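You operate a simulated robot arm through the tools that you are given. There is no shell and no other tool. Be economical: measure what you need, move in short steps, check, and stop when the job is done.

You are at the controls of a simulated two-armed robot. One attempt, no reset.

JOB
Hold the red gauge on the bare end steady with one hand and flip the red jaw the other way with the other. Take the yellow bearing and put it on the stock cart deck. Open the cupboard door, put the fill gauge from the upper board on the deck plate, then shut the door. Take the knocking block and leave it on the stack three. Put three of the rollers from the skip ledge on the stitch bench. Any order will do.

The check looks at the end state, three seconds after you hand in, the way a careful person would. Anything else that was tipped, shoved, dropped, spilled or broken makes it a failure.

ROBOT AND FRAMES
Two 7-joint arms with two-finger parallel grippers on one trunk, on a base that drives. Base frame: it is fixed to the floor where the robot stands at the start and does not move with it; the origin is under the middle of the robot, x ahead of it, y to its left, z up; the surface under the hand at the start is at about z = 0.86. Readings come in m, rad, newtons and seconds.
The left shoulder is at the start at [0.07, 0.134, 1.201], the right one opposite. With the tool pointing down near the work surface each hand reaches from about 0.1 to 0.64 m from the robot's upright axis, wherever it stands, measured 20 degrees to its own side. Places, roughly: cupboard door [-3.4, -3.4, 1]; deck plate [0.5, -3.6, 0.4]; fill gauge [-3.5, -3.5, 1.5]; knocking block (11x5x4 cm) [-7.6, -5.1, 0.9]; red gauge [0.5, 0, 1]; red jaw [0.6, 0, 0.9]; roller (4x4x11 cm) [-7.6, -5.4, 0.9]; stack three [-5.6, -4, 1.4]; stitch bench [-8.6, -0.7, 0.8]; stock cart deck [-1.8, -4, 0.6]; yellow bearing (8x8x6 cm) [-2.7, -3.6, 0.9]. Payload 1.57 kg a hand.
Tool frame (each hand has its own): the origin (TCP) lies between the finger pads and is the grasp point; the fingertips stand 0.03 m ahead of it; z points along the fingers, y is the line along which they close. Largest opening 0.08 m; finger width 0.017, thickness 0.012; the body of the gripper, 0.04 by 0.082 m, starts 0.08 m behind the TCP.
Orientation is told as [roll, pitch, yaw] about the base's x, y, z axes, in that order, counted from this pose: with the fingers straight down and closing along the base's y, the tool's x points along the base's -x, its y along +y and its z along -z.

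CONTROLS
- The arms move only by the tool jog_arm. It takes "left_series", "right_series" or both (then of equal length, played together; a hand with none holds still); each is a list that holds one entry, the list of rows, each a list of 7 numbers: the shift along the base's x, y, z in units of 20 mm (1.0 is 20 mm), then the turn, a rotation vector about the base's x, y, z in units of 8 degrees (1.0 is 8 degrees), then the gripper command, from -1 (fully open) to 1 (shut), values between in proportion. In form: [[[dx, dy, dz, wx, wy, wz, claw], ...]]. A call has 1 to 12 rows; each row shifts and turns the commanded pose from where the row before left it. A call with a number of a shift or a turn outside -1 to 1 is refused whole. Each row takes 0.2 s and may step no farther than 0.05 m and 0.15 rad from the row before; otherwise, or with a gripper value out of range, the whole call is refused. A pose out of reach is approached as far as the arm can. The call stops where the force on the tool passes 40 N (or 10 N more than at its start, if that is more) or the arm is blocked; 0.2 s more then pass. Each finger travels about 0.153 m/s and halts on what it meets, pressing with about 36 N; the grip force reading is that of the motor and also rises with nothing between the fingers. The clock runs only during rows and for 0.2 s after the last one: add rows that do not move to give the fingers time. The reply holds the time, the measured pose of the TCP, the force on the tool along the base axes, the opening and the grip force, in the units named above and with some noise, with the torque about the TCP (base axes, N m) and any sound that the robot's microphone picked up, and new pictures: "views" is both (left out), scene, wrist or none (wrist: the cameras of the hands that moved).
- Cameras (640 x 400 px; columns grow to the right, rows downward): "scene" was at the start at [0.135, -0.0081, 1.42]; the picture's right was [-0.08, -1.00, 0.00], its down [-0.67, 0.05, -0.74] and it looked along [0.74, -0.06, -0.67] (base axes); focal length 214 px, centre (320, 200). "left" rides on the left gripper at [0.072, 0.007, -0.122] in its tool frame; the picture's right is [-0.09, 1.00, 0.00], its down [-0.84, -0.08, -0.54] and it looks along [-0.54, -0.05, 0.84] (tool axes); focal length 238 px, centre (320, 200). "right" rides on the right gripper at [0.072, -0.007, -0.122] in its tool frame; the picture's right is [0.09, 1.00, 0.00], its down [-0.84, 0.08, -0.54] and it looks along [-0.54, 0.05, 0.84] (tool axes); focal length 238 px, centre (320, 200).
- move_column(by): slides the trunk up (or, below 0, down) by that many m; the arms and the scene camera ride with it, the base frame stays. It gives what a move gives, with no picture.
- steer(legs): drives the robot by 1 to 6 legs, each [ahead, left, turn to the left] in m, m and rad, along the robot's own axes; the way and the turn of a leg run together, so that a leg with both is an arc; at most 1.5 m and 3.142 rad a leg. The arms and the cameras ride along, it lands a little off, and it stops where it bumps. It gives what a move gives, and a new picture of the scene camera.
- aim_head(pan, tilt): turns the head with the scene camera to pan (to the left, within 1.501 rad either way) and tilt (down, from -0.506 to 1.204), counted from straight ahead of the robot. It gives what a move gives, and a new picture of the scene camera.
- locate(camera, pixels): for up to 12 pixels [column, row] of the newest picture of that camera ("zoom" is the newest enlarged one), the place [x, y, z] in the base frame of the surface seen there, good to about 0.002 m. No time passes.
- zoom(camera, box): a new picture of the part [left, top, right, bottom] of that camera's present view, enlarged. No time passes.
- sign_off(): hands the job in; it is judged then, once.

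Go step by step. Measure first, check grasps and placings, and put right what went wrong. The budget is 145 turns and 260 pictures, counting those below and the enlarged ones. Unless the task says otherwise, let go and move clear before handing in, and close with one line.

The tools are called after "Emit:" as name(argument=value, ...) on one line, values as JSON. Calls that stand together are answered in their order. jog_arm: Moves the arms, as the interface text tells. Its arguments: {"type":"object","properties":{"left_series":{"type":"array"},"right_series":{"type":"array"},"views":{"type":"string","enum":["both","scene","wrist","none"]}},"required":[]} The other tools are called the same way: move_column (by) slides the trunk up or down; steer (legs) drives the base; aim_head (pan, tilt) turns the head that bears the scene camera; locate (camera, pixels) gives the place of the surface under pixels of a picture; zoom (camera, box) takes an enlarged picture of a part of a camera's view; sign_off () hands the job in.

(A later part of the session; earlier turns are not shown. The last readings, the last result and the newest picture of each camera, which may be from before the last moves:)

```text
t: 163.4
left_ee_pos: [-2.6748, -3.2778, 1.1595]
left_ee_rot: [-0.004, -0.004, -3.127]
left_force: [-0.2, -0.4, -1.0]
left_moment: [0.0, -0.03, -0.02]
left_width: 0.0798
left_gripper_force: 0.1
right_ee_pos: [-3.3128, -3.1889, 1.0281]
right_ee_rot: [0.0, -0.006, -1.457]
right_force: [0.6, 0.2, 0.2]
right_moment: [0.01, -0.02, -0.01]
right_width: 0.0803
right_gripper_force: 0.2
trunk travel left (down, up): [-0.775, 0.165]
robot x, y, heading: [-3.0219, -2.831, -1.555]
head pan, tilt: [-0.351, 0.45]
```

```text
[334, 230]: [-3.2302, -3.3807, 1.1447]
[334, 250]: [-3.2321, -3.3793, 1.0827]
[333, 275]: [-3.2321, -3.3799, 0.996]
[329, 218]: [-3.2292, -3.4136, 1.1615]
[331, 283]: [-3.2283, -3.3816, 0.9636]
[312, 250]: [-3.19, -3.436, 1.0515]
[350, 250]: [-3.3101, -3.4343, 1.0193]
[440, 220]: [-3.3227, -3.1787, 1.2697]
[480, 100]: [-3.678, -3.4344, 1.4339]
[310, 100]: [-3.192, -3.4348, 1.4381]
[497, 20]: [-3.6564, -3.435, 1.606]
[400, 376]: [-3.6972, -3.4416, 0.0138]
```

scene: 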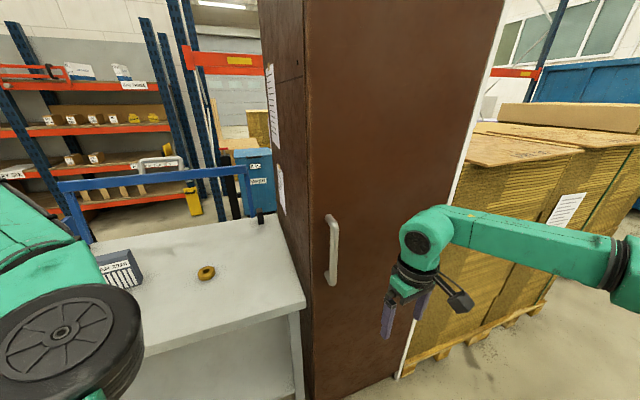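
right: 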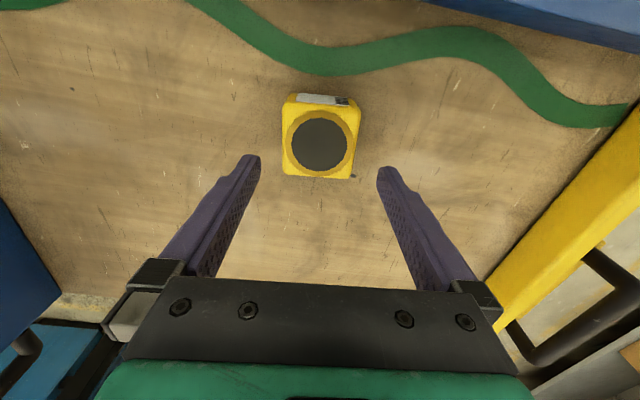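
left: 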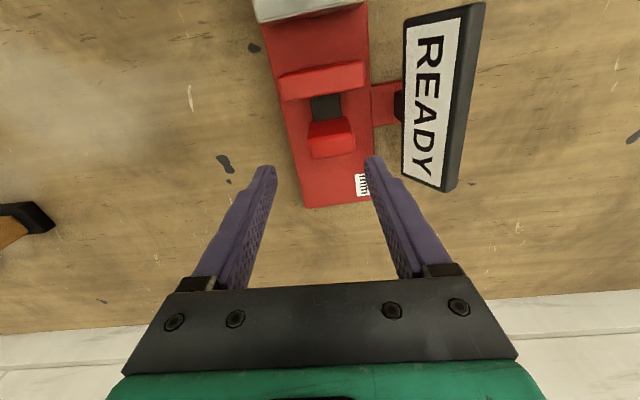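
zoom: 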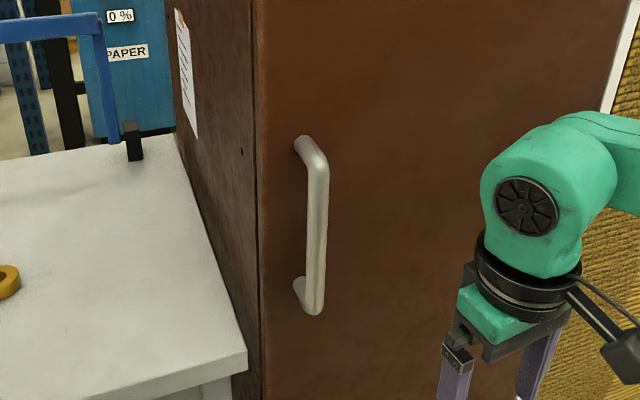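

The handle is a vertical bar at x -3.231, y -3.388, z 0.97-1.16, and the hinge is at x about -3.69. I'll back up a little and pitch the right hand to point forwards, which I also need for the shelf.

Emit:
steer(legs=[[-0.12, 0, 0]])

Emit:
jog_arm(right_series=[[[0.4, -0.8, 0.1, -0.94, 0, 0, -1], [0.4, -0.8, 0.1, -0.94, 0, 0, -1], [0.4, -0.8, 0.1, -0.94, 0, 0, -1], [0.4, -0.8, 0.1, -0.94, 0, 0, -1], [0.4, -0.8, 0.1, -0.94, 0, 0, -1], [0.4, -0.8, 0.1, -0.94, 0, 0, -1], [0.4, -0.8, 0.1, -0.94, 0, 0, -1], [0.4, -0.8, 0.1, -0.94, 0, 0, -1], [0.4, -0.8, 0.2, -0.94, 0, 0, -1], [0.4, -0.8, 0.2, -0.94, 0, 0, -1], [0, -0.5, 0.2, -0.94, 0, 0, -1], [0, 0, 0.2, -0.94, 0, 0, -1]]], views="both")

```text
t: 164.6
left_ee_pos: [-2.6742, -3.1599, 1.1567]
left_ee_rot: [-0.006, -0.005, -3.128]
left_force: [0.5, 1.2, 0.8]
left_moment: [0.0, 0.0, 0.0]
left_width: 0.0802
left_gripper_force: 0.1
right_ee_pos: [-3.3137, -3.0715, 1.0272]
right_ee_rot: [-0.004, -0.005, -1.458]
right_force: [-0.8, -0.5, -0.5]
right_moment: [0.02, 0.0, 0.01]
right_width: 0.0801
right_gripper_force: 0.0
trunk travel left (down, up): [-0.775, 0.165]
robot x, y, heading: [-3.0213, -2.7117, -1.552]
head pan, tilt: [-0.351, 0.45]
```

scene: 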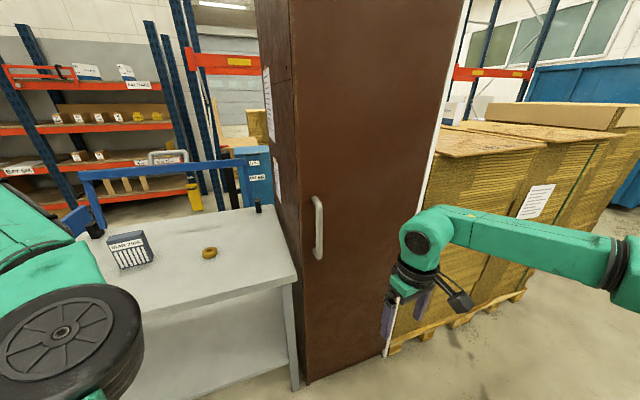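

```text
t: 167.2
left_ee_pos: [-2.6764, -3.1581, 1.1573]
left_ee_rot: [-0.003, -0.007, -3.127]
left_force: [0.6, -0.2, 0.4]
left_moment: [0.04, 0.01, 0.0]
left_width: 0.08
left_gripper_force: 0.1
right_ee_pos: [-3.2378, -3.2339, 1.0704]
right_ee_rot: [-1.346, -1.471, -0.183]
right_force: [0.5, 0.1, -0.3]
right_moment: [-0.03, 0.04, 0.0]
right_width: 0.0799
right_gripper_force: 0.1
right hand out of reach, approached as far as the arm can: row 10, 12
trunk travel left (down, up): [-0.775, 0.165]
robot x, y, heading: [-3.0204, -2.7135, -1.555]
head pan, tilt: [-0.351, 0.45]
```

scene: 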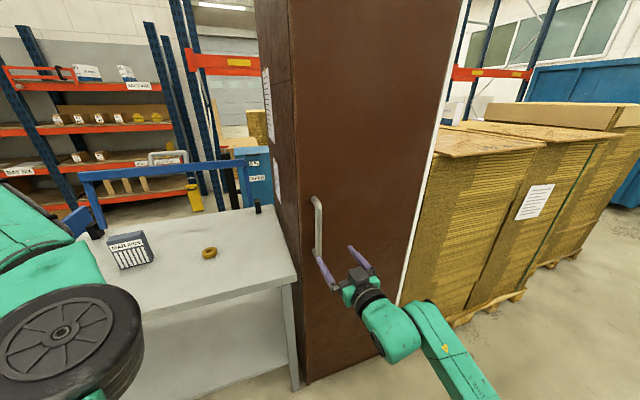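
right: 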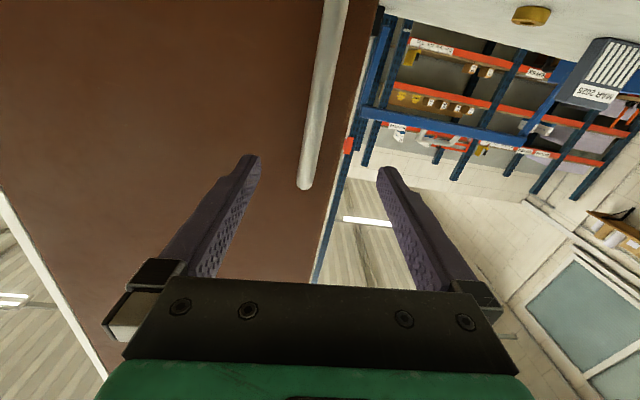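

The forward-pointing pose works and the bar sits between the fingers. I'll drive 0.13 forward, then check.

Emit:
steer(legs=[[0.13, 0, 0]])

Emit:
zoom(camera="right", box=[160, 0, 480, 300])

```text
t: 168.5
left_ee_pos: [-2.6726, -3.2869, 1.158]
left_ee_rot: [0.0, -0.005, -3.126]
left_force: [0.9, 0.1, -0.2]
left_moment: [-0.03, 0.02, 0.0]
left_width: 0.0798
left_gripper_force: 0.1
right_ee_pos: [-3.2348, -3.3643, 1.0705]
right_ee_rot: [-1.342, -1.47, -0.185]
right_force: [-0.1, 0.7, -0.4]
right_moment: [0.01, -0.01, 0.0]
right_width: 0.0799
right_gripper_force: 0.2
trunk travel left (down, up): [-0.775, 0.165]
robot x, y, heading: [-3.0158, -2.8398, -1.559]
head pan, tilt: [-0.351, 0.45]
```

scene: 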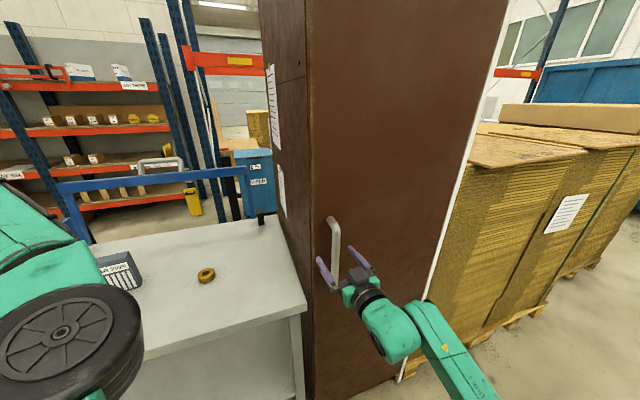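

```text
1.33 times, centred on (320, 150) of right
```

zoom: 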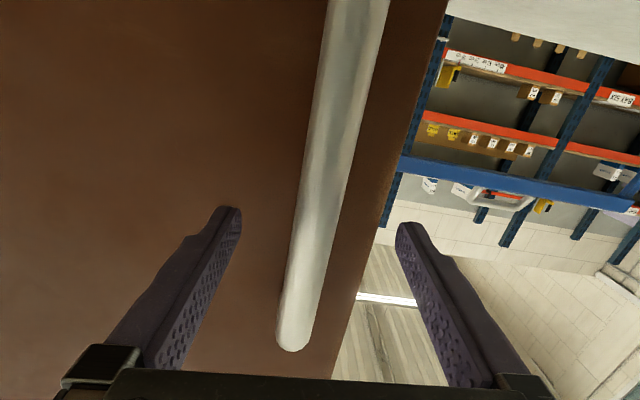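

Emit:
jog_arm(right_series=[[[0.1, -0.6, 0, 0, 0, 0, -1], [0.1, -0.6, 0, 0, 0, 0, -0.6], [0, 0, 0, 0, 0, 0, 0], [0, 0, 0, 0, 0, 0, 0.4], [0, 0, 0, 0, 0, 0, 1], [0, 0, 0, 0, 0, 0, 1]]], views="wrist")

```text
t: 169.9
left_ee_pos: [-2.6769, -3.2895, 1.1593]
left_ee_rot: [-0.003, -0.005, -3.127]
left_force: [-0.2, -1.2, 0.0]
left_moment: [0.01, -0.03, 0.01]
left_width: 0.08
left_gripper_force: 0.0
right_ee_pos: [-3.2362, -3.3912, 1.07]
right_ee_rot: [-1.306, -1.477, -0.215]
right_force: [-10.0, -2.6, 3.9]
right_moment: [0.34, -0.54, -0.01]
right_width: 0.0232
right_gripper_force: 35.9
right hand out of reach, approached as far as the arm can: row 2
trunk travel left (down, up): [-0.775, 0.165]
robot x, y, heading: [-3.0222, -2.8421, -1.558]
head pan, tilt: [-0.351, 0.45]
```

right: 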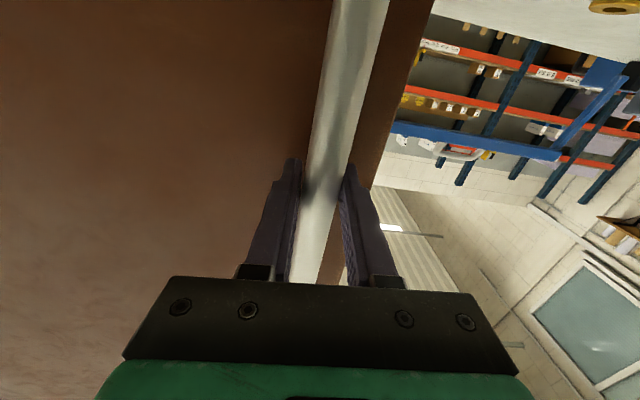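

The handle is gripped. I'll pull it along the door's arc about the hinge at (-3.69, -3.435).

Emit:
jog_arm(right_series=[[[-0.1, 0.8, 0, 0, 0, 0, 1], [-0.15, 0.8, 0, 0, 0, 0, 1], [-0.2, 0.8, 0, 0, 0, 0, 1], [-0.25, 0.8, 0, 0, 0, 0, 1], [-0.25, 0.8, 0, 0, 0, 0, 1], [-0.3, 0.8, 0, 0, 0, 0, 1], [-0.35, 0.8, 0, 0, 0, 0, 1], [-0.4, 0.8, 0, 0, 0, 0, 1]]], views="scene")

```text
t: 171.7
left_ee_pos: [-2.6678, -3.2857, 1.1572]
left_ee_rot: [-0.003, -0.011, -3.127]
left_force: [0.1, 0.2, 0.3]
left_moment: [0.01, -0.03, -0.01]
left_width: 0.08
left_gripper_force: 0.1
right_ee_pos: [-3.2706, -3.2616, 1.0705]
right_ee_rot: [-1.33, -1.469, -0.189]
right_force: [20.0, 10.8, -6.5]
right_moment: [0.84, -0.45, -0.04]
right_width: 0.0231
right_gripper_force: 35.8
right hand out of reach, approached as far as the arm can: row 8
trunk travel left (down, up): [-0.775, 0.165]
robot x, y, heading: [-3.0214, -2.8429, -1.553]
head pan, tilt: [-0.351, 0.45]
```

scene: 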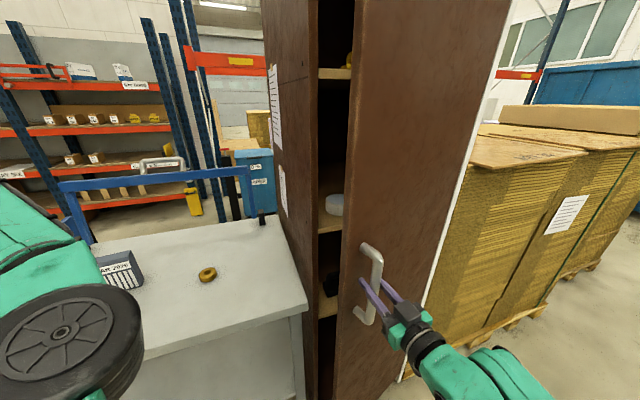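

The door is open about 17 degrees, and shelves show inside. I'll keep pulling with the base: back and slightly right.

Emit:
steer(legs=[[-0.07, -0.025, 0], [-0.07, -0.045, 0]])

```text
t: 173.4
left_ee_pos: [-2.7474, -3.156, 1.1561]
left_ee_rot: [-0.01, -0.004, -3.125]
left_force: [1.0, 0.3, -0.5]
left_moment: [0.0, 0.03, 0.02]
left_width: 0.0802
left_gripper_force: 0.2
right_ee_pos: [-3.3504, -3.1323, 1.0673]
right_ee_rot: [-1.298, -1.472, -0.226]
right_force: [-20.8, -22.2, 20.4]
right_moment: [0.3, -0.63, 0.05]
right_width: 0.0233
right_gripper_force: 35.5
trunk travel left (down, up): [-0.775, 0.165]
robot x, y, heading: [-3.0929, -2.7033, -1.559]
head pan, tilt: [-0.351, 0.45]
```

scene: 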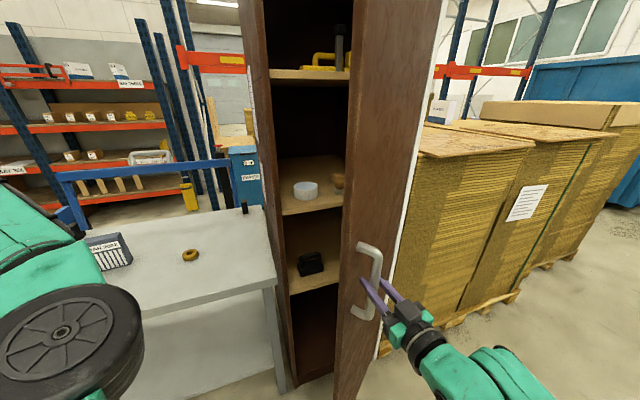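

Emit:
steer(legs=[[-0.065, -0.065, 0], [-0.053, -0.085, 0], [-0.035, -0.11, 0]])

```text
t: 176.1
left_ee_pos: [-3.0073, -3.0091, 1.1538]
left_ee_rot: [-0.011, -0.005, -3.126]
left_force: [1.2, 0.5, -0.5]
left_moment: [-0.05, 0.02, 0.01]
left_width: 0.0798
left_gripper_force: 0.0
right_ee_pos: [-3.6118, -2.9851, 1.065]
right_ee_rot: [-1.255, -1.473, -0.268]
right_force: [-1.8, -23.6, -9.4]
right_moment: [0.75, -0.56, 0.03]
right_width: 0.0232
right_gripper_force: 35.7
trunk travel left (down, up): [-0.775, 0.165]
robot x, y, heading: [-3.3553, -2.5571, -1.551]
head pan, tilt: [-0.351, 0.45]
```

scene: 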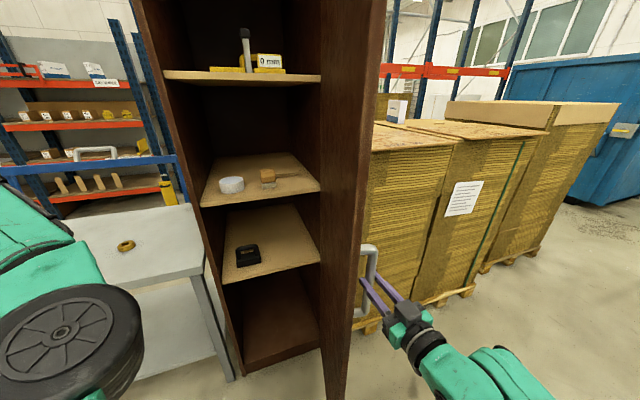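

The door is at about 80 degrees. I'll open the fingers just enough, back off the handle, and look at the upper board.

Emit:
jog_arm(right_series=[[[0, 0, 0, 0, 0, 0, 0.1], [0, 0, 0, 0, 0, 0, -0.05], [0, 1, 0, 0, 0, 0, -0.05], [0, 1, 0, 0, 0, 0, -0.05], [0, 1, 0, 0, 0, 0, -0.05], [0, 0.5, 0, 0, 0, 0, -0.5]]], views="none")

Emit:
zoom(camera="scene", box=[150, 10, 350, 130])

Emit:
locate(camera="scene", pixels=[[244, 32], [245, 50], [248, 66], [264, 62], [270, 68], [225, 69], [280, 62], [240, 76], [262, 56], [285, 70], [240, 80], [320, 76]])

```text
t: 177.5
left_ee_pos: [-3.0075, -3.0005, 1.1577]
left_ee_rot: [-0.004, -0.008, -3.125]
left_force: [0.5, -0.3, -0.4]
left_moment: [-0.02, 0.01, 0.01]
left_width: 0.0798
left_gripper_force: 0.1
right_ee_pos: [-3.6309, -2.9346, 1.0472]
right_ee_rot: [-1.344, -1.474, -0.182]
right_force: [-0.8, -0.1, 0.2]
right_moment: [-0.02, 0.0, -0.01]
right_width: 0.0598
right_gripper_force: 0.1
right hand out of reach, approached as far as the arm can: row 3, 4, 5, 6
trunk travel left (down, up): [-0.775, 0.165]
robot x, y, heading: [-3.3521, -2.5549, -1.556]
head pan, tilt: [-0.351, 0.45]
```

```text
3.20 times, centred on (250, 70) of scene
```

zoom: 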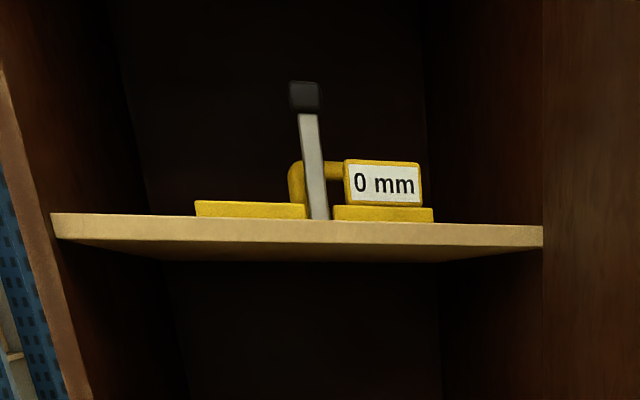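

```text
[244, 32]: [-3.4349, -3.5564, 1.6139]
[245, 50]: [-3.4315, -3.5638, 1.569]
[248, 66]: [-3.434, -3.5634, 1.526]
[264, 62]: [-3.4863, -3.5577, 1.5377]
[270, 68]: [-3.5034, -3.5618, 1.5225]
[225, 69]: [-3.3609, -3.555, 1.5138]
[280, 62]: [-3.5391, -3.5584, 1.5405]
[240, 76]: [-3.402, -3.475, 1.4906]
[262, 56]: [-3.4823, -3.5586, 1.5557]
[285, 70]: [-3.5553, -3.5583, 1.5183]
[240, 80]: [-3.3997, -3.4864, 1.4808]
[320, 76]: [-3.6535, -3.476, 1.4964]
```

The gauge has a yellow base, a lever post at (-3.434, -3.56) and a yellow handle loop behind it. I'll back clear of the handle, raise the trunk fully and look from higher.

Emit:
steer(legs=[[-0.12, 0, 0]])

Emit:
move_column(by=0.165)

Emit:
aim_head(pan=-0.05, tilt=0.2)

Emit:
zoom(camera="scene", box=[240, 130, 400, 230])

```text
t: 178.7
left_ee_pos: [-3.0097, -2.8829, 1.157]
left_ee_rot: [-0.007, -0.006, -3.128]
left_force: [1.0, 0.0, 0.0]
left_moment: [0.02, 0.02, 0.0]
left_width: 0.0798
left_gripper_force: 0.1
right_ee_pos: [-3.633, -2.8165, 1.0481]
right_ee_rot: [-1.324, -1.472, -0.205]
right_force: [0.7, -0.1, 0.4]
right_moment: [-0.02, 0.0, 0.03]
right_width: 0.06
right_gripper_force: 0.0
trunk travel left (down, up): [-0.775, 0.165]
robot x, y, heading: [-3.3514, -2.4351, -1.558]
head pan, tilt: [-0.351, 0.45]
```

scene: 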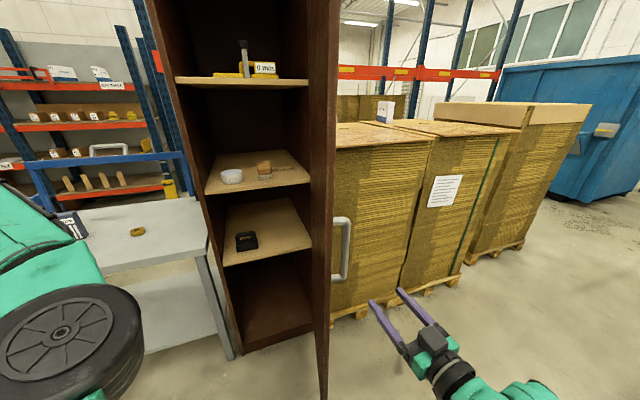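

```text
t: 180.6
left_ee_pos: [-3.0105, -2.882, 1.3217]
left_ee_rot: [-0.005, -0.009, -3.129]
left_force: [-0.2, -0.3, 1.2]
left_moment: [-0.01, -0.02, 0.0]
left_width: 0.0801
left_gripper_force: 0.2
right_ee_pos: [-3.6322, -2.8139, 1.2129]
right_ee_rot: [-1.338, -1.474, -0.19]
right_force: [-0.3, 0.4, 0.0]
right_moment: [-0.02, -0.02, 0.0]
right_width: 0.06
right_gripper_force: 0.1
trunk travel left (down, up): [-0.94, 0.0]
robot x, y, heading: [-3.3536, -2.439, -1.558]
head pan, tilt: [-0.351, 0.45]
```

```text
t: 181.4
left_ee_pos: [-3.0101, -2.882, 1.3215]
left_ee_rot: [-0.004, -0.006, -3.127]
left_force: [-0.2, -0.1, -0.7]
left_moment: [-0.01, 0.0, -0.02]
left_width: 0.0802
left_gripper_force: 0.0
right_ee_pos: [-3.6329, -2.814, 1.2127]
right_ee_rot: [-1.339, -1.474, -0.189]
right_force: [-0.1, 0.1, -0.7]
right_moment: [0.02, 0.04, 0.02]
right_width: 0.06
right_gripper_force: 0.0
trunk travel left (down, up): [-0.94, 0.0]
robot x, y, heading: [-3.3605, -2.4338, -1.559]
head pan, tilt: [-0.051, 0.201]
```

scene: 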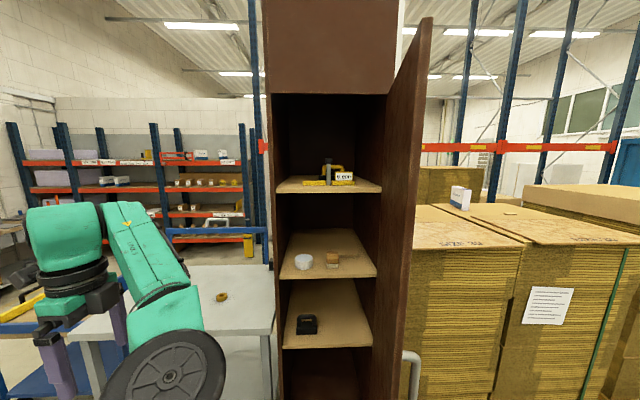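

```text
4.00 times, centred on (320, 180) of scene
```

zoom: 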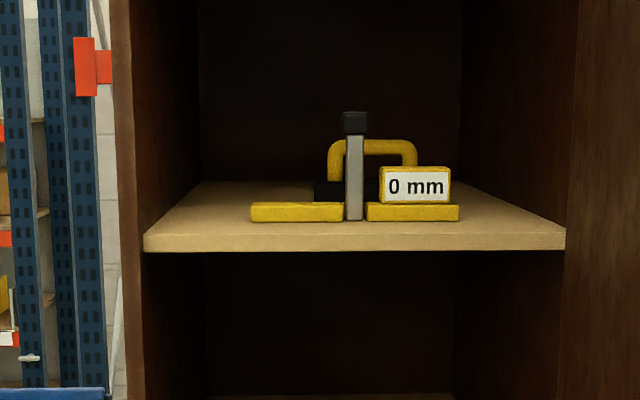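

Emit:
locate(camera="zoom", pixels=[[385, 147], [335, 160], [412, 155], [327, 190], [370, 190], [415, 188], [355, 125], [300, 212], [250, 212], [460, 212], [320, 235], [440, 170]])

Emit:
zoom(camera="scene", box=[295, 148, 365, 192])

```text
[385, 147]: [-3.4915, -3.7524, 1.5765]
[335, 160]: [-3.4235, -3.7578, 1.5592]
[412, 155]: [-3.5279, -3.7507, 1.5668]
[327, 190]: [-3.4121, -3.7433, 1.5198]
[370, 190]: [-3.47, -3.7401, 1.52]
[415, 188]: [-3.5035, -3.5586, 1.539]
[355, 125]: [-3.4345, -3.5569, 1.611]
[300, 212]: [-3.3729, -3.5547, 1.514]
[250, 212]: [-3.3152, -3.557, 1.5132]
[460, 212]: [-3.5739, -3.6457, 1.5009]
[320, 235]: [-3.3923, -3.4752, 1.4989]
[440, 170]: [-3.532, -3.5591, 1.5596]
```

```text
9.09 times, centred on (330, 170) of scene
```

zoom: 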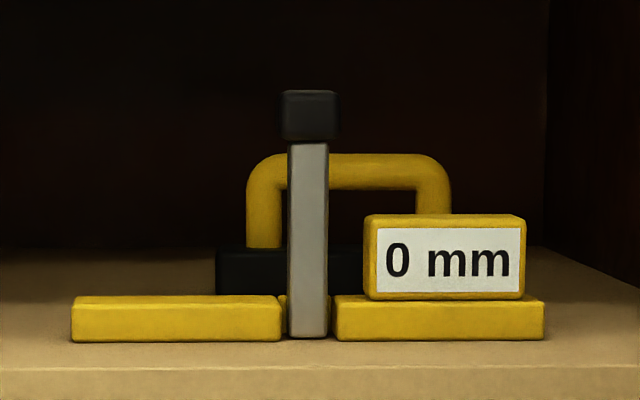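

Two separate pieces sit on the board: the front one (base, rod with black cap, "0 mm" tag) is the gauge, and I can grip its rod. The door may foul my elbow first, so I'll push it further open from the inside with the right hand.

Emit:
jog_arm(right_series=[[[1, 0, 0, 0, 0, 0, 1], [1, 0, 0, 0, 0, 0, 1], [1, 0, 0, 0, 0, 0, 1], [1, 0, 0, 0, 0, 0, 1], [1, 0, 0, 0, 0, 0, 1], [1, 0, 0, 0, 0, 0, 1], [0.5, -1, 0, 0, 0, 0, 1], [0, -1, 0, 0, 0, 0, 1], [0, -1, 0, 0, 0, 0, 1], [0, -1, 0, 0, 0, 0, 1], [0, -1, 0, 0, 0, 0, 1], [0, -1, 0, 0, 0, 0, 1]]], views="none")

Emit:
jog_arm(right_series=[[[0, -1, 0, 0, 0, 0, 1], [0, -1, 0, 0, 0, 0, 1], [-1, 0, 0, 0, 0, 0, 1], [-1, 0, 0, 0, 0, 0, 1], [-1, 0, 0, 0, 0, 0, 1], [-1, 0, 0, 0, 0, 0, 1], [-1, 0, 0, 0, 0, 0, 1], [-1, 0, 0, 0, 0, 0, 1], [-1, 0, 0, 0, 0, 0, 1], [-1, 0, 0, 0, 0, 0, 1]]], views="scene")

```text
t: 184.0
left_ee_pos: [-3.0101, -2.8818, 1.3225]
left_ee_rot: [-0.005, -0.008, -3.127]
left_force: [0.2, 0.1, -0.6]
left_moment: [0.05, -0.04, -0.02]
left_width: 0.0797
left_gripper_force: 0.1
right_ee_pos: [-3.5822, -2.957, 1.1924]
right_ee_rot: [-1.305, -1.473, -0.216]
right_force: [0.4, 0.0, -0.1]
right_moment: [0.01, 0.0, 0.01]
right_width: 0.0
right_gripper_force: 21.1
right hand out of reach, approached as far as the arm can: row 1, 2, 3, 4, 5, 6, 7, 9, 12
trunk travel left (down, up): [-0.94, 0.0]
robot x, y, heading: [-3.3577, -2.4369, -1.556]
head pan, tilt: [-0.051, 0.201]
```

```text
t: 186.2
left_ee_pos: [-3.0117, -2.8821, 1.3227]
left_ee_rot: [-0.006, -0.004, -3.127]
left_force: [0.7, -1.3, -0.4]
left_moment: [-0.04, -0.01, -0.02]
left_width: 0.0802
left_gripper_force: 0.1
right_ee_pos: [-3.7417, -2.9991, 1.1924]
right_ee_rot: [-1.337, -1.474, -0.19]
right_force: [0.0, 0.1, -0.4]
right_moment: [0.01, -0.01, -0.02]
right_width: 0.0
right_gripper_force: 21.1
trunk travel left (down, up): [-0.94, 0.0]
robot x, y, heading: [-3.357, -2.433, -1.558]
head pan, tilt: [-0.051, 0.201]
```

scene: 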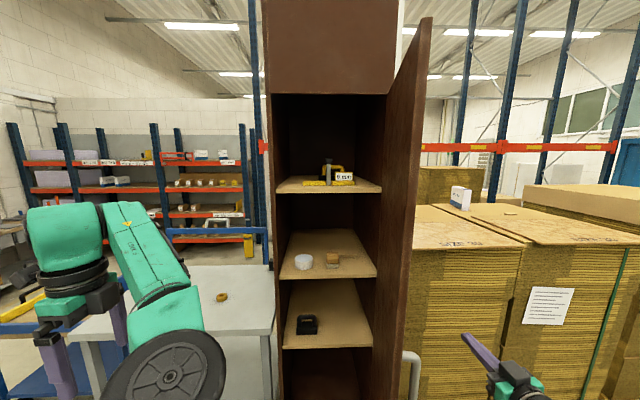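

Emit:
locate(camera="scene", pixels=[[424, 100], [415, 200], [405, 340], [395, 200], [413, 365], [385, 150], [500, 390], [412, 355]])

```text
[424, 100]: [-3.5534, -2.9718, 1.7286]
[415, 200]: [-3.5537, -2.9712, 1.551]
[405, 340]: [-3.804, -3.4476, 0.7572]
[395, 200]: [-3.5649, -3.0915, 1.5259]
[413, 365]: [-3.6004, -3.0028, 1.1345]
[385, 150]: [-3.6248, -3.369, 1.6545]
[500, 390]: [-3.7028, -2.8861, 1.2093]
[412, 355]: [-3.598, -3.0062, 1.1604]
```

Emit:
steer(legs=[[-0.16, 0, 0], [0, 0.29, 0], [0.22, 0, 0]])

Emit:
steer(legs=[[0, -0.3, 0]])

```text
t: 190.5
left_ee_pos: [-2.7283, -2.9343, 1.3243]
left_ee_rot: [-0.001, -0.005, -3.137]
left_force: [0.1, 0.6, 0.4]
left_moment: [-0.04, 0.02, 0.0]
left_width: 0.0798
left_gripper_force: 0.1
right_ee_pos: [-3.4626, -3.0439, 1.1938]
right_ee_rot: [-1.374, -1.477, -0.165]
right_force: [1.2, 0.5, -0.7]
right_moment: [-0.03, -0.02, 0.0]
right_width: 0.0002
right_gripper_force: 21.2
trunk travel left (down, up): [-0.94, 0.0]
robot x, y, heading: [-3.073, -2.4901, -1.565]
head pan, tilt: [-0.051, 0.201]
```

scene: 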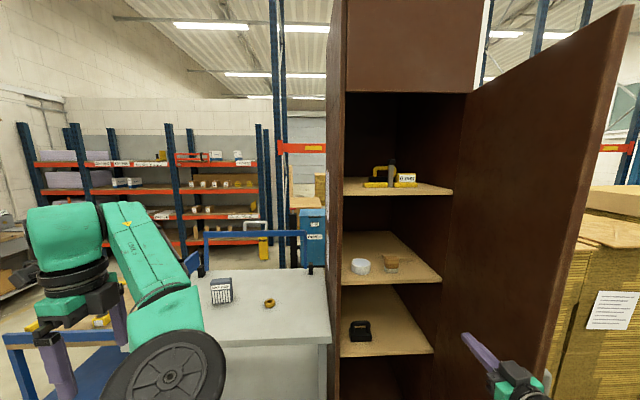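

```text
t: 191.9
left_ee_pos: [-2.8788, -2.9285, 1.3226]
left_ee_rot: [0.002, -0.015, -3.136]
left_force: [0.7, -0.8, -0.3]
left_moment: [0.0, 0.08, 0.0]
left_width: 0.08
left_gripper_force: 0.0
right_ee_pos: [-3.6125, -3.035, 1.1854]
right_ee_rot: [-1.121, -1.467, -0.42]
right_force: [2.7, 23.9, 0.7]
right_moment: [-0.61, 0.22, -1.27]
right_width: 0.0
right_gripper_force: 21.6
trunk travel left (down, up): [-0.94, 0.0]
robot x, y, heading: [-3.2302, -2.4881, -1.571]
head pan, tilt: [-0.051, 0.201]
stopped in leg 1: the robot was blocked; the commanded pose is now the measured one
```

scene: 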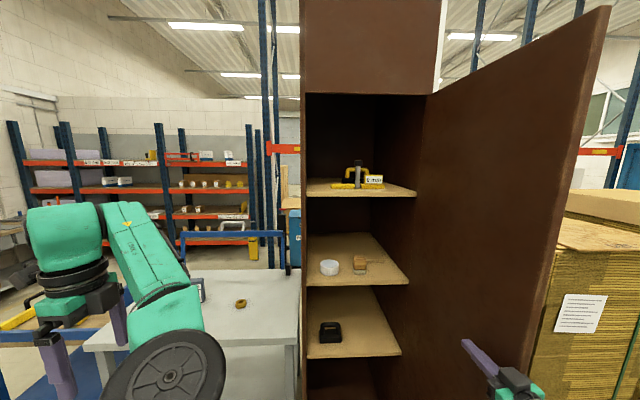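

Emit:
locate(camera="scene", pixels=[[590, 60], [560, 200], [440, 150], [530, 360], [500, 200]])

Emit:
steer(legs=[[0, 0.03, 0]])

Emit:
jog_arm(right_series=[[[0.5, 0.5, 1, 0, 0, 0, 1], [0, 0.3, 1, 0, 0, 0, 0.5], [0, 0, 1, 0, 0, 0, 0], [0, 0, 1, 0, 0, 0, -0.5], [0, 0, 1, 0, 0, 0, -0.5], [0, 0, 1, 0, 0, 0, -0.5], [0, 0, 1, 0, 0, 0, -0.5], [0, 0, 1, 0, 0, 0, -0.5], [0, 0, 1, 0, 0, 0, -0.5], [0, 0, 1, 0, 0, 0, -0.5], [0, 0, 1, 0, 0, 0, -0.5], [0, 0, 1, 0, 0, 0, -0.5]]], views="both")

```text
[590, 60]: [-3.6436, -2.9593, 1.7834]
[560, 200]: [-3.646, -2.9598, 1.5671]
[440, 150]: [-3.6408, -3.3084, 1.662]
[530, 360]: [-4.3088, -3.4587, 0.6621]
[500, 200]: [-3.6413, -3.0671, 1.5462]
```

```text
t: 192.8
left_ee_pos: [-2.8686, -2.928, 1.3293]
left_ee_rot: [0.004, 0.002, -3.137]
left_force: [-0.5, -0.2, 0.2]
left_moment: [-0.01, -0.1, 0.02]
left_width: 0.0801
left_gripper_force: 0.1
right_ee_pos: [-3.6022, -3.0369, 1.1819]
right_ee_rot: [-1.116, -1.482, -0.424]
right_force: [-0.5, 25.0, -2.1]
right_moment: [-0.89, -0.05, -1.01]
right_width: 0.0001
right_gripper_force: 20.8
trunk travel left (down, up): [-0.94, 0.0]
robot x, y, heading: [-3.2038, -2.4908, -1.564]
head pan, tilt: [-0.051, 0.201]
```

scene: 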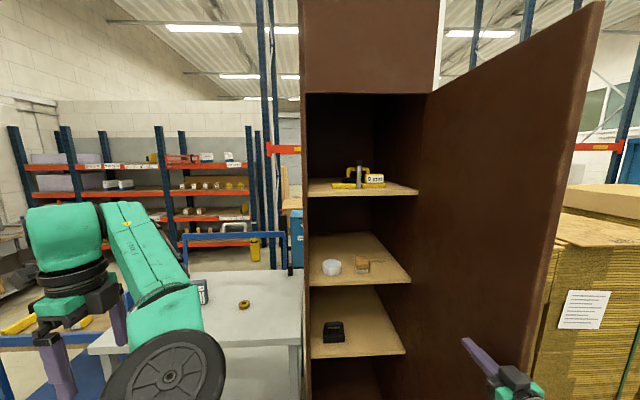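

```text
t: 195.3
left_ee_pos: [-2.8595, -2.939, 1.322]
left_ee_rot: [-0.006, -0.006, -3.137]
left_force: [0.6, -0.3, 0.5]
left_moment: [-0.02, 0.01, 0.0]
left_width: 0.08
left_gripper_force: 0.1
right_ee_pos: [-3.5818, -3.0285, 1.4207]
right_ee_rot: [-1.071, -1.471, -0.47]
right_force: [0.7, 0.5, 0.6]
right_moment: [0.05, -0.02, 0.03]
right_width: 0.0599
right_gripper_force: 0.1
trunk travel left (down, up): [-0.94, 0.0]
robot x, y, heading: [-3.2018, -2.4863, -1.571]
head pan, tilt: [-0.051, 0.201]
```

scene: 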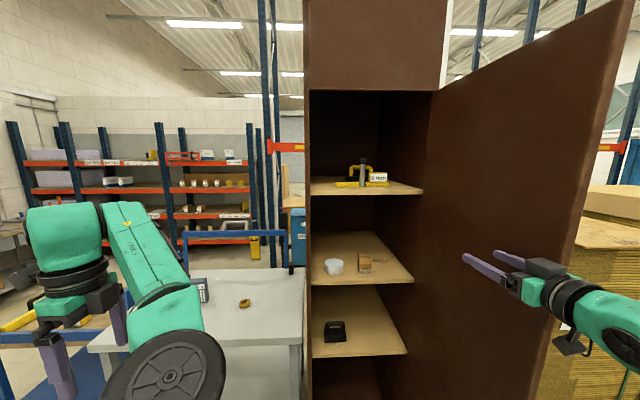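
right: 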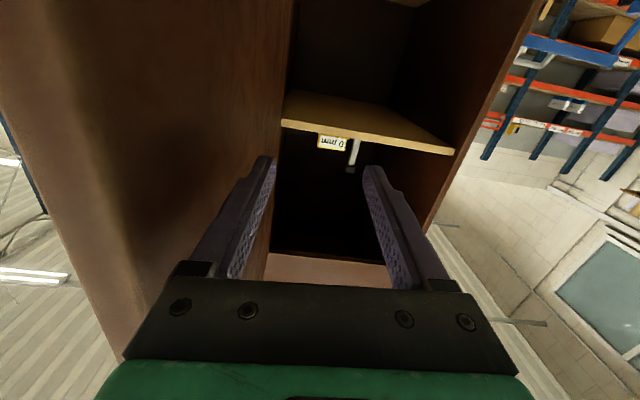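

The door is at 90 degrees and the right hand still points -y. I'll move it left and up to the rod's height before driving in.

Emit:
jog_arm(right_series=[[[0.8, 0, 0.7, 0, -0.3, 0, -0.5], [0.8, 0, 0.7, 0, -0.33, 0, -0.5], [0.8, 0, 0.7, 0, 0, 0, -0.5], [0.8, 0, 0.7, 0, 0, 0, -0.5], [0.8, 0, 0.7, 0, 0, 0, -0.5], [0.8, 0, 0.7, 0, 0, 0, -0.5], [0.8, 0, 0.7, 0, 0, 0, -0.5], [0.8, 0, 0.7, 0, 0, 0, -0.5], [0.8, 0, 0.7, 0, 0, 0, -0.5], [0.8, 0, 0.7, 0, 0, 0, -0.5], [0.8, 0, 0.7, 0, 0, 0, -0.5], [0, 0, 0.3, 0, 0, 0, -0.5]]], views="both")

```text
t: 197.9
left_ee_pos: [-2.8594, -2.938, 1.3222]
left_ee_rot: [-0.005, -0.007, -3.137]
left_force: [0.3, 0.1, 1.1]
left_moment: [-0.02, 0.04, 0.0]
left_width: 0.0801
left_gripper_force: 0.1
right_ee_pos: [-3.4074, -3.0276, 1.58]
right_ee_rot: [0.026, -1.526, -1.562]
right_force: [-0.2, 0.3, -0.5]
right_moment: [-0.01, 0.04, -0.03]
right_width: 0.06
right_gripper_force: 0.0
trunk travel left (down, up): [-0.94, 0.0]
robot x, y, heading: [-3.199, -2.4843, -1.569]
head pan, tilt: [-0.051, 0.201]
```

scene: 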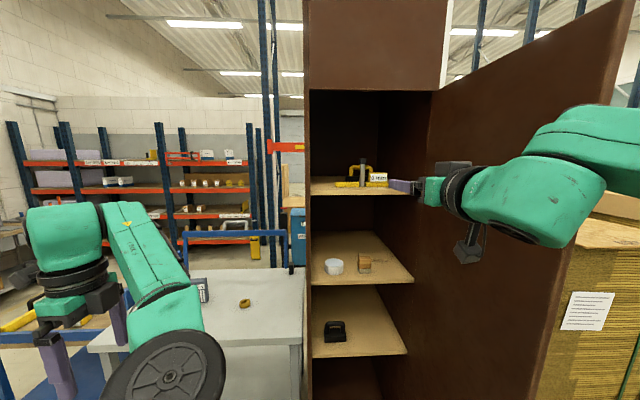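
right: 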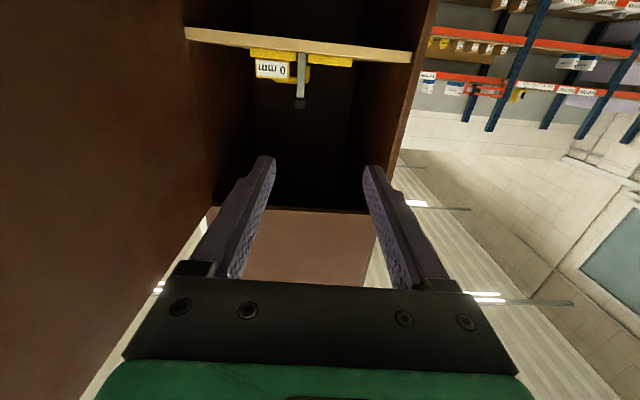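

Emit:
jog_arm(right_series=[[[0, 0, 0.1, 0.8, 0, 0, -0.5], [0, 0, 0.1, 0.8, 0, 0, -0.5], [0, 0, 0.1, 0.8, 0, 0, -0.5]]], views="scene")

Emit:
locate(camera="scene", pixels=[[440, 190], [470, 190], [530, 180], [600, 140], [635, 130], [600, 190], [363, 165], [362, 180], [370, 180], [345, 184], [385, 184], [384, 177]])

```text
t: 198.8
left_ee_pos: [-2.8594, -2.9388, 1.3232]
left_ee_rot: [-0.006, -0.007, -3.136]
left_force: [0.6, -0.5, 0.3]
left_moment: [-0.05, 0.02, 0.01]
left_width: 0.08
left_gripper_force: 0.1
right_ee_pos: [-3.4072, -3.0289, 1.5863]
right_ee_rot: [0.03, -1.189, -1.567]
right_force: [0.0, -0.4, -0.4]
right_moment: [0.02, 0.01, 0.01]
right_width: 0.06
right_gripper_force: 0.1
trunk travel left (down, up): [-0.94, 0.0]
robot x, y, heading: [-3.2033, -2.4876, -1.567]
head pan, tilt: [-0.051, 0.201]
```

scene: 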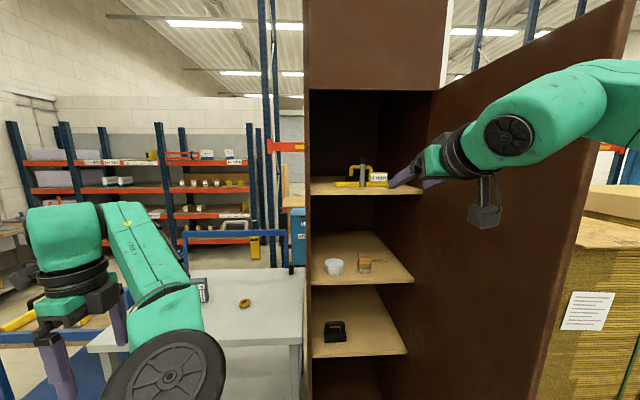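

```text
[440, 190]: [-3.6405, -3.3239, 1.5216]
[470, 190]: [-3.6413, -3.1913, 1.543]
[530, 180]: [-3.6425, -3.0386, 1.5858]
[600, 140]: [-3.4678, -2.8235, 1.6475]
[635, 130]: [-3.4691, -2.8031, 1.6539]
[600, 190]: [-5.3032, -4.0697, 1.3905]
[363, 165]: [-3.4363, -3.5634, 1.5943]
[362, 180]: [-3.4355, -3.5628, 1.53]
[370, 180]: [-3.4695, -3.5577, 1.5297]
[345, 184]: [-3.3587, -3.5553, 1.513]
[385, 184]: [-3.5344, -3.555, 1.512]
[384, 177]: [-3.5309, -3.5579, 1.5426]
```

Emit:
steer(legs=[[0.25, -0.028, 0], [0.21, 0, 0]])

Emit:
zoom(camera="right", box=[180, 0, 480, 300])

```text
t: 201.8
left_ee_pos: [-2.8814, -3.3934, 1.325]
left_ee_rot: [0.001, -0.006, -3.128]
left_force: [-0.6, 0.7, -0.1]
left_moment: [-0.03, 0.02, -0.04]
left_width: 0.0797
left_gripper_force: 0.1
right_ee_pos: [-3.4266, -3.4861, 1.5885]
right_ee_rot: [0.031, -1.195, -1.561]
right_force: [0.7, 0.7, 1.3]
right_moment: [-0.01, -0.04, 0.01]
right_width: 0.0603
right_gripper_force: 0.1
trunk travel left (down, up): [-0.94, 0.0]
robot x, y, heading: [-3.2289, -2.9528, -1.56]
head pan, tilt: [-0.051, 0.201]
```

scene: 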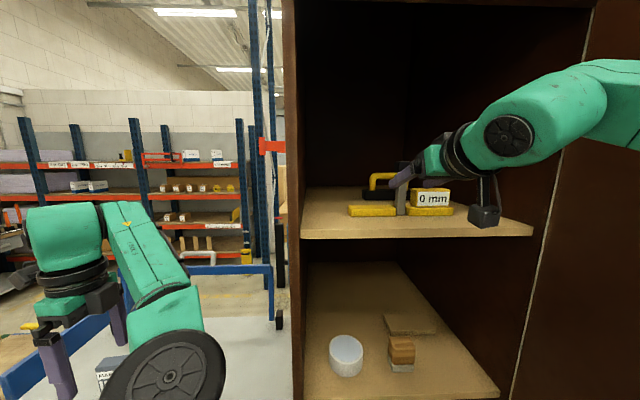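

```text
1.33 times, centred on (330, 150) of right
```

zoom: 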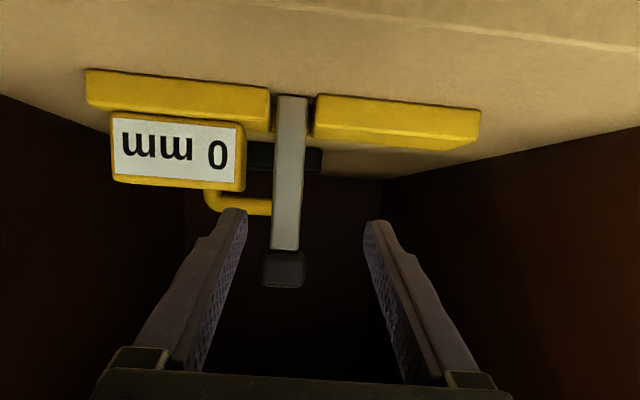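

Emit:
jog_arm(right_series=[[[-0.45, -0.8, 0, 0, 0, 0, -0.5], [0, -0.9, 0, 0, 0, 0, -0.5], [0, -0.9, 0, 0, 0, 0, -0.5], [0, -0.9, 0, 0, 0, 0, -0.5], [0, -0.7, 0, 0, 0, 0, -0.5], [0, 0, 0, 0, 0, 0, -0.5]]], views="both")

```text
t: 203.2
left_ee_pos: [-2.881, -3.3976, 1.323]
left_ee_rot: [-0.004, -0.006, -3.13]
left_force: [0.5, -0.2, 1.1]
left_moment: [-0.01, -0.02, -0.02]
left_width: 0.0801
left_gripper_force: 0.0
right_ee_pos: [-3.4361, -3.5757, 1.5872]
right_ee_rot: [0.032, -1.191, -1.56]
right_force: [-0.1, 0.2, -0.1]
right_moment: [0.0, 0.04, -0.04]
right_width: 0.0601
right_gripper_force: 0.1
trunk travel left (down, up): [-0.94, 0.0]
robot x, y, heading: [-3.229, -2.9502, -1.564]
head pan, tilt: [-0.051, 0.201]
```

scene: 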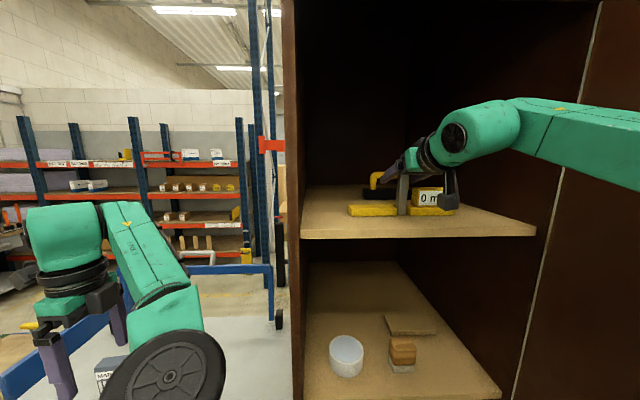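
right: 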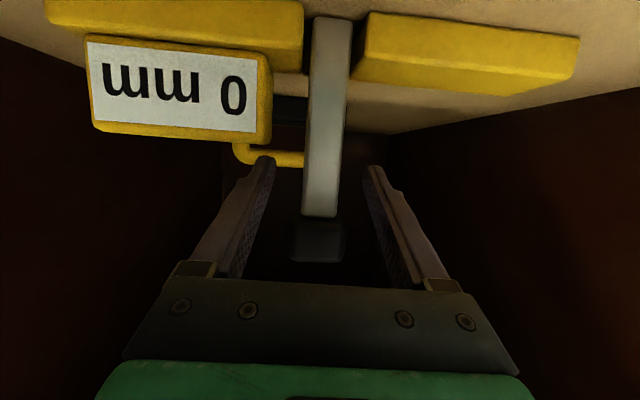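

The rod is centred between the fingers. I'll close and lift slightly to see whether the whole gauge comes along.

Emit:
jog_arm(right_series=[[[0, 0, 0, 0, 0, 0, 0], [0, 0, 0, 0, 0, 0, 0.5], [0, 0, 0, 0, 0, 0, 1], [0, 0, 0, 0, 0, 0, 1], [0, 0, 0.4, 0, 0, 0, 1], [0, 0, 0.4, 0, 0, 0, 1], [0, 0, 0, 0, 0, 0, 1]]], views="both")

Emit:
zoom(camera="scene", box=[330, 150, 490, 250])

```text
t: 204.8
left_ee_pos: [-2.882, -3.399, 1.3225]
left_ee_rot: [-0.005, -0.009, -3.131]
left_force: [-0.7, 0.6, 0.3]
left_moment: [-0.01, -0.02, 0.0]
left_width: 0.08
left_gripper_force: 0.1
right_ee_pos: [-3.4364, -3.5767, 1.6016]
right_ee_rot: [0.032, -1.191, -1.562]
right_force: [0.2, -0.3, -2.6]
right_moment: [-0.02, -0.08, 0.03]
right_width: 0.0306
right_gripper_force: 36.2
trunk travel left (down, up): [-0.94, 0.0]
robot x, y, heading: [-3.2277, -2.9507, -1.56]
head pan, tilt: [-0.051, 0.201]
```

scene: 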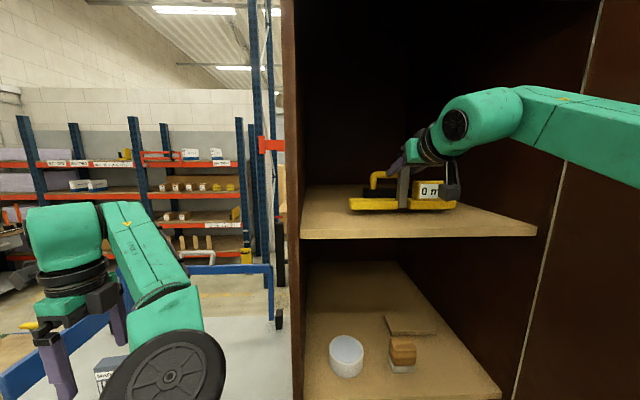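
right: 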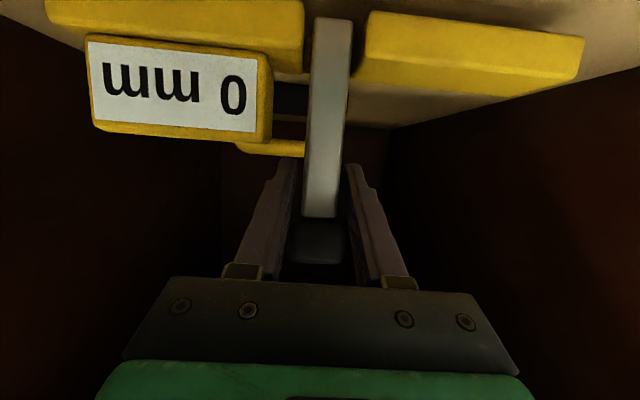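

```text
4.00 times, centred on (410, 200) of scene
```

zoom: 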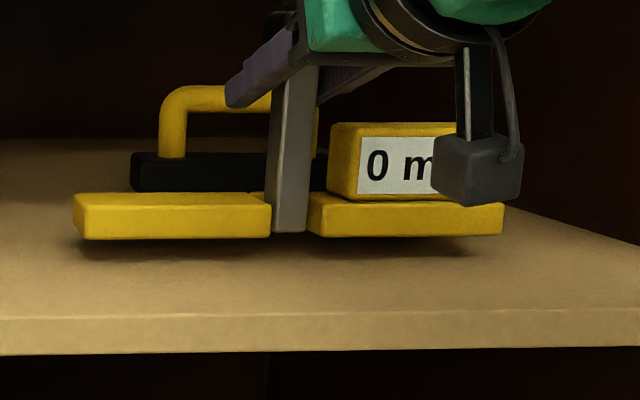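

The whole gauge lifts together (about 0.27 kg). I'll lift a bit more and back straight out.

Emit:
jog_arm(right_series=[[[0, 0, 0.8, 0, 0, 0, 1], [0, 0, 0.8, 0, 0, 0, 1], [0, 0.5, 0.4, 0, 0, 0, 1], [0, 0.8, 0, 0, 0, 0, 1], [0, 0.8, 0, 0, 0, 0, 1]]], views="none")

Emit:
steer(legs=[[-0.5, 0.03, 0]])

```text
t: 206.0
left_ee_pos: [-2.8821, -3.3969, 1.323]
left_ee_rot: [-0.005, -0.008, -3.131]
left_force: [-1.0, -0.3, 0.5]
left_moment: [-0.03, 0.01, 0.0]
left_width: 0.0798
left_gripper_force: 0.1
right_ee_pos: [-3.4374, -3.5335, 1.6423]
right_ee_rot: [0.033, -1.191, -1.561]
right_force: [-0.5, 0.3, -2.8]
right_moment: [-0.03, -0.08, 0.0]
right_width: 0.0308
right_gripper_force: 36.4
right hand out of reach, approached as far as the arm can: row 2
trunk travel left (down, up): [-0.94, 0.0]
robot x, y, heading: [-3.2246, -2.9517, -1.56]
head pan, tilt: [-0.051, 0.201]
```

```text
t: 209.0
left_ee_pos: [-2.8567, -2.901, 1.3211]
left_ee_rot: [-0.008, -0.007, -3.128]
left_force: [-0.2, -0.3, -0.8]
left_moment: [0.0, -0.05, 0.0]
left_width: 0.0801
left_gripper_force: 0.1
right_ee_pos: [-3.4142, -3.039, 1.6405]
right_ee_rot: [0.031, -1.188, -1.561]
right_force: [0.0, -0.5, -3.9]
right_moment: [-0.02, -0.13, -0.02]
right_width: 0.031
right_gripper_force: 35.5
trunk travel left (down, up): [-0.94, 0.0]
robot x, y, heading: [-3.2031, -2.4495, -1.559]
head pan, tilt: [-0.051, 0.201]
```

scene: 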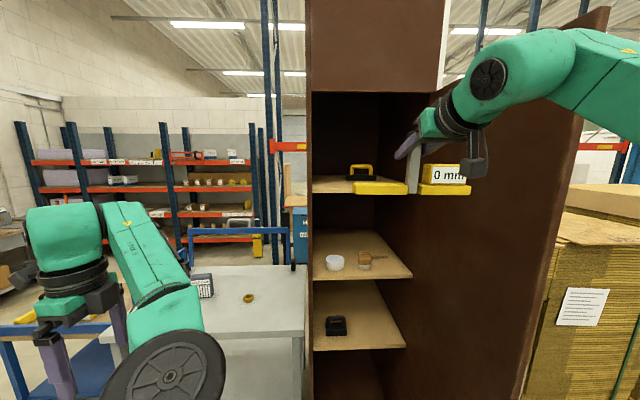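

The gauge is out. I'll turn towards +x and carry it along the aisle to the deck plate.

Emit:
steer(legs=[[0, 0, 1.56], [1.2, -0.3, 0], [1.3, -0.3, 0]])

Emit:
aim_head(pan=-0.3, tilt=0.7)

```text
t: 225.3
left_ee_pos: [-0.2466, -2.8115, 1.3213]
left_ee_rot: [-0.005, -0.006, -1.605]
left_force: [0.9, 0.9, 0.2]
left_moment: [0.01, 0.02, 0.01]
left_width: 0.0798
left_gripper_force: 0.1
right_ee_pos: [-0.1352, -3.3729, 1.6419]
right_ee_rot: [0.031, -1.192, -0.036]
right_force: [-0.6, 0.3, -3.0]
right_moment: [0.06, 0.0, -0.01]
right_width: 0.0307
right_gripper_force: 36.4
trunk travel left (down, up): [-0.94, 0.0]
robot x, y, heading: [-0.711, -3.1362, -0.035]
head pan, tilt: [-0.051, 0.201]
```

scene: 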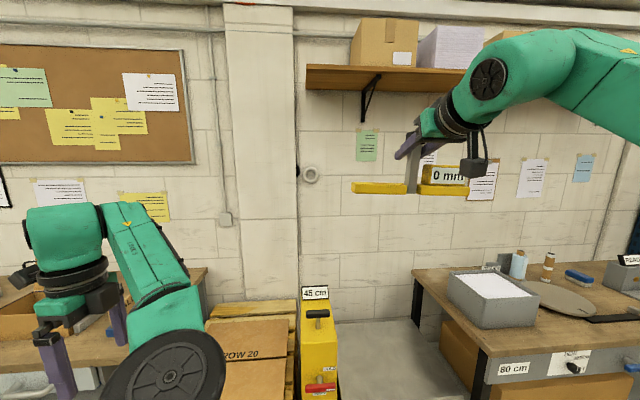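

```text
t: 226.2
left_ee_pos: [-0.2441, -2.8115, 1.3225]
left_ee_rot: [-0.004, -0.007, -1.605]
left_force: [-0.2, 0.5, -0.2]
left_moment: [-0.01, 0.0, 0.02]
left_width: 0.0799
left_gripper_force: 0.0
right_ee_pos: [-0.1335, -3.3731, 1.6411]
right_ee_rot: [0.033, -1.19, -0.037]
right_force: [-0.2, 0.0, -3.9]
right_moment: [0.07, -0.04, 0.01]
right_width: 0.0311
right_gripper_force: 35.7
trunk travel left (down, up): [-0.94, 0.0]
robot x, y, heading: [-0.7104, -3.1405, -0.029]
head pan, tilt: [-0.3, 0.7]
```

scene: 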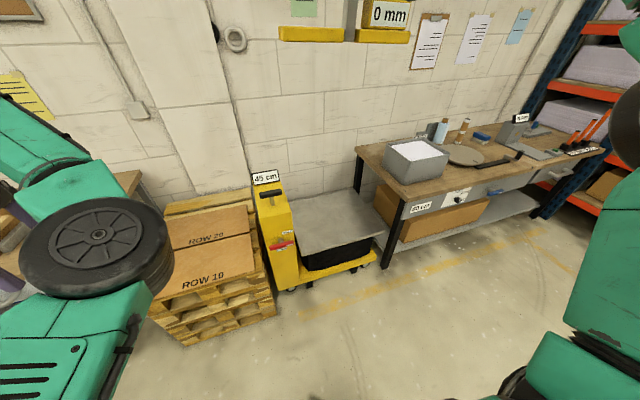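

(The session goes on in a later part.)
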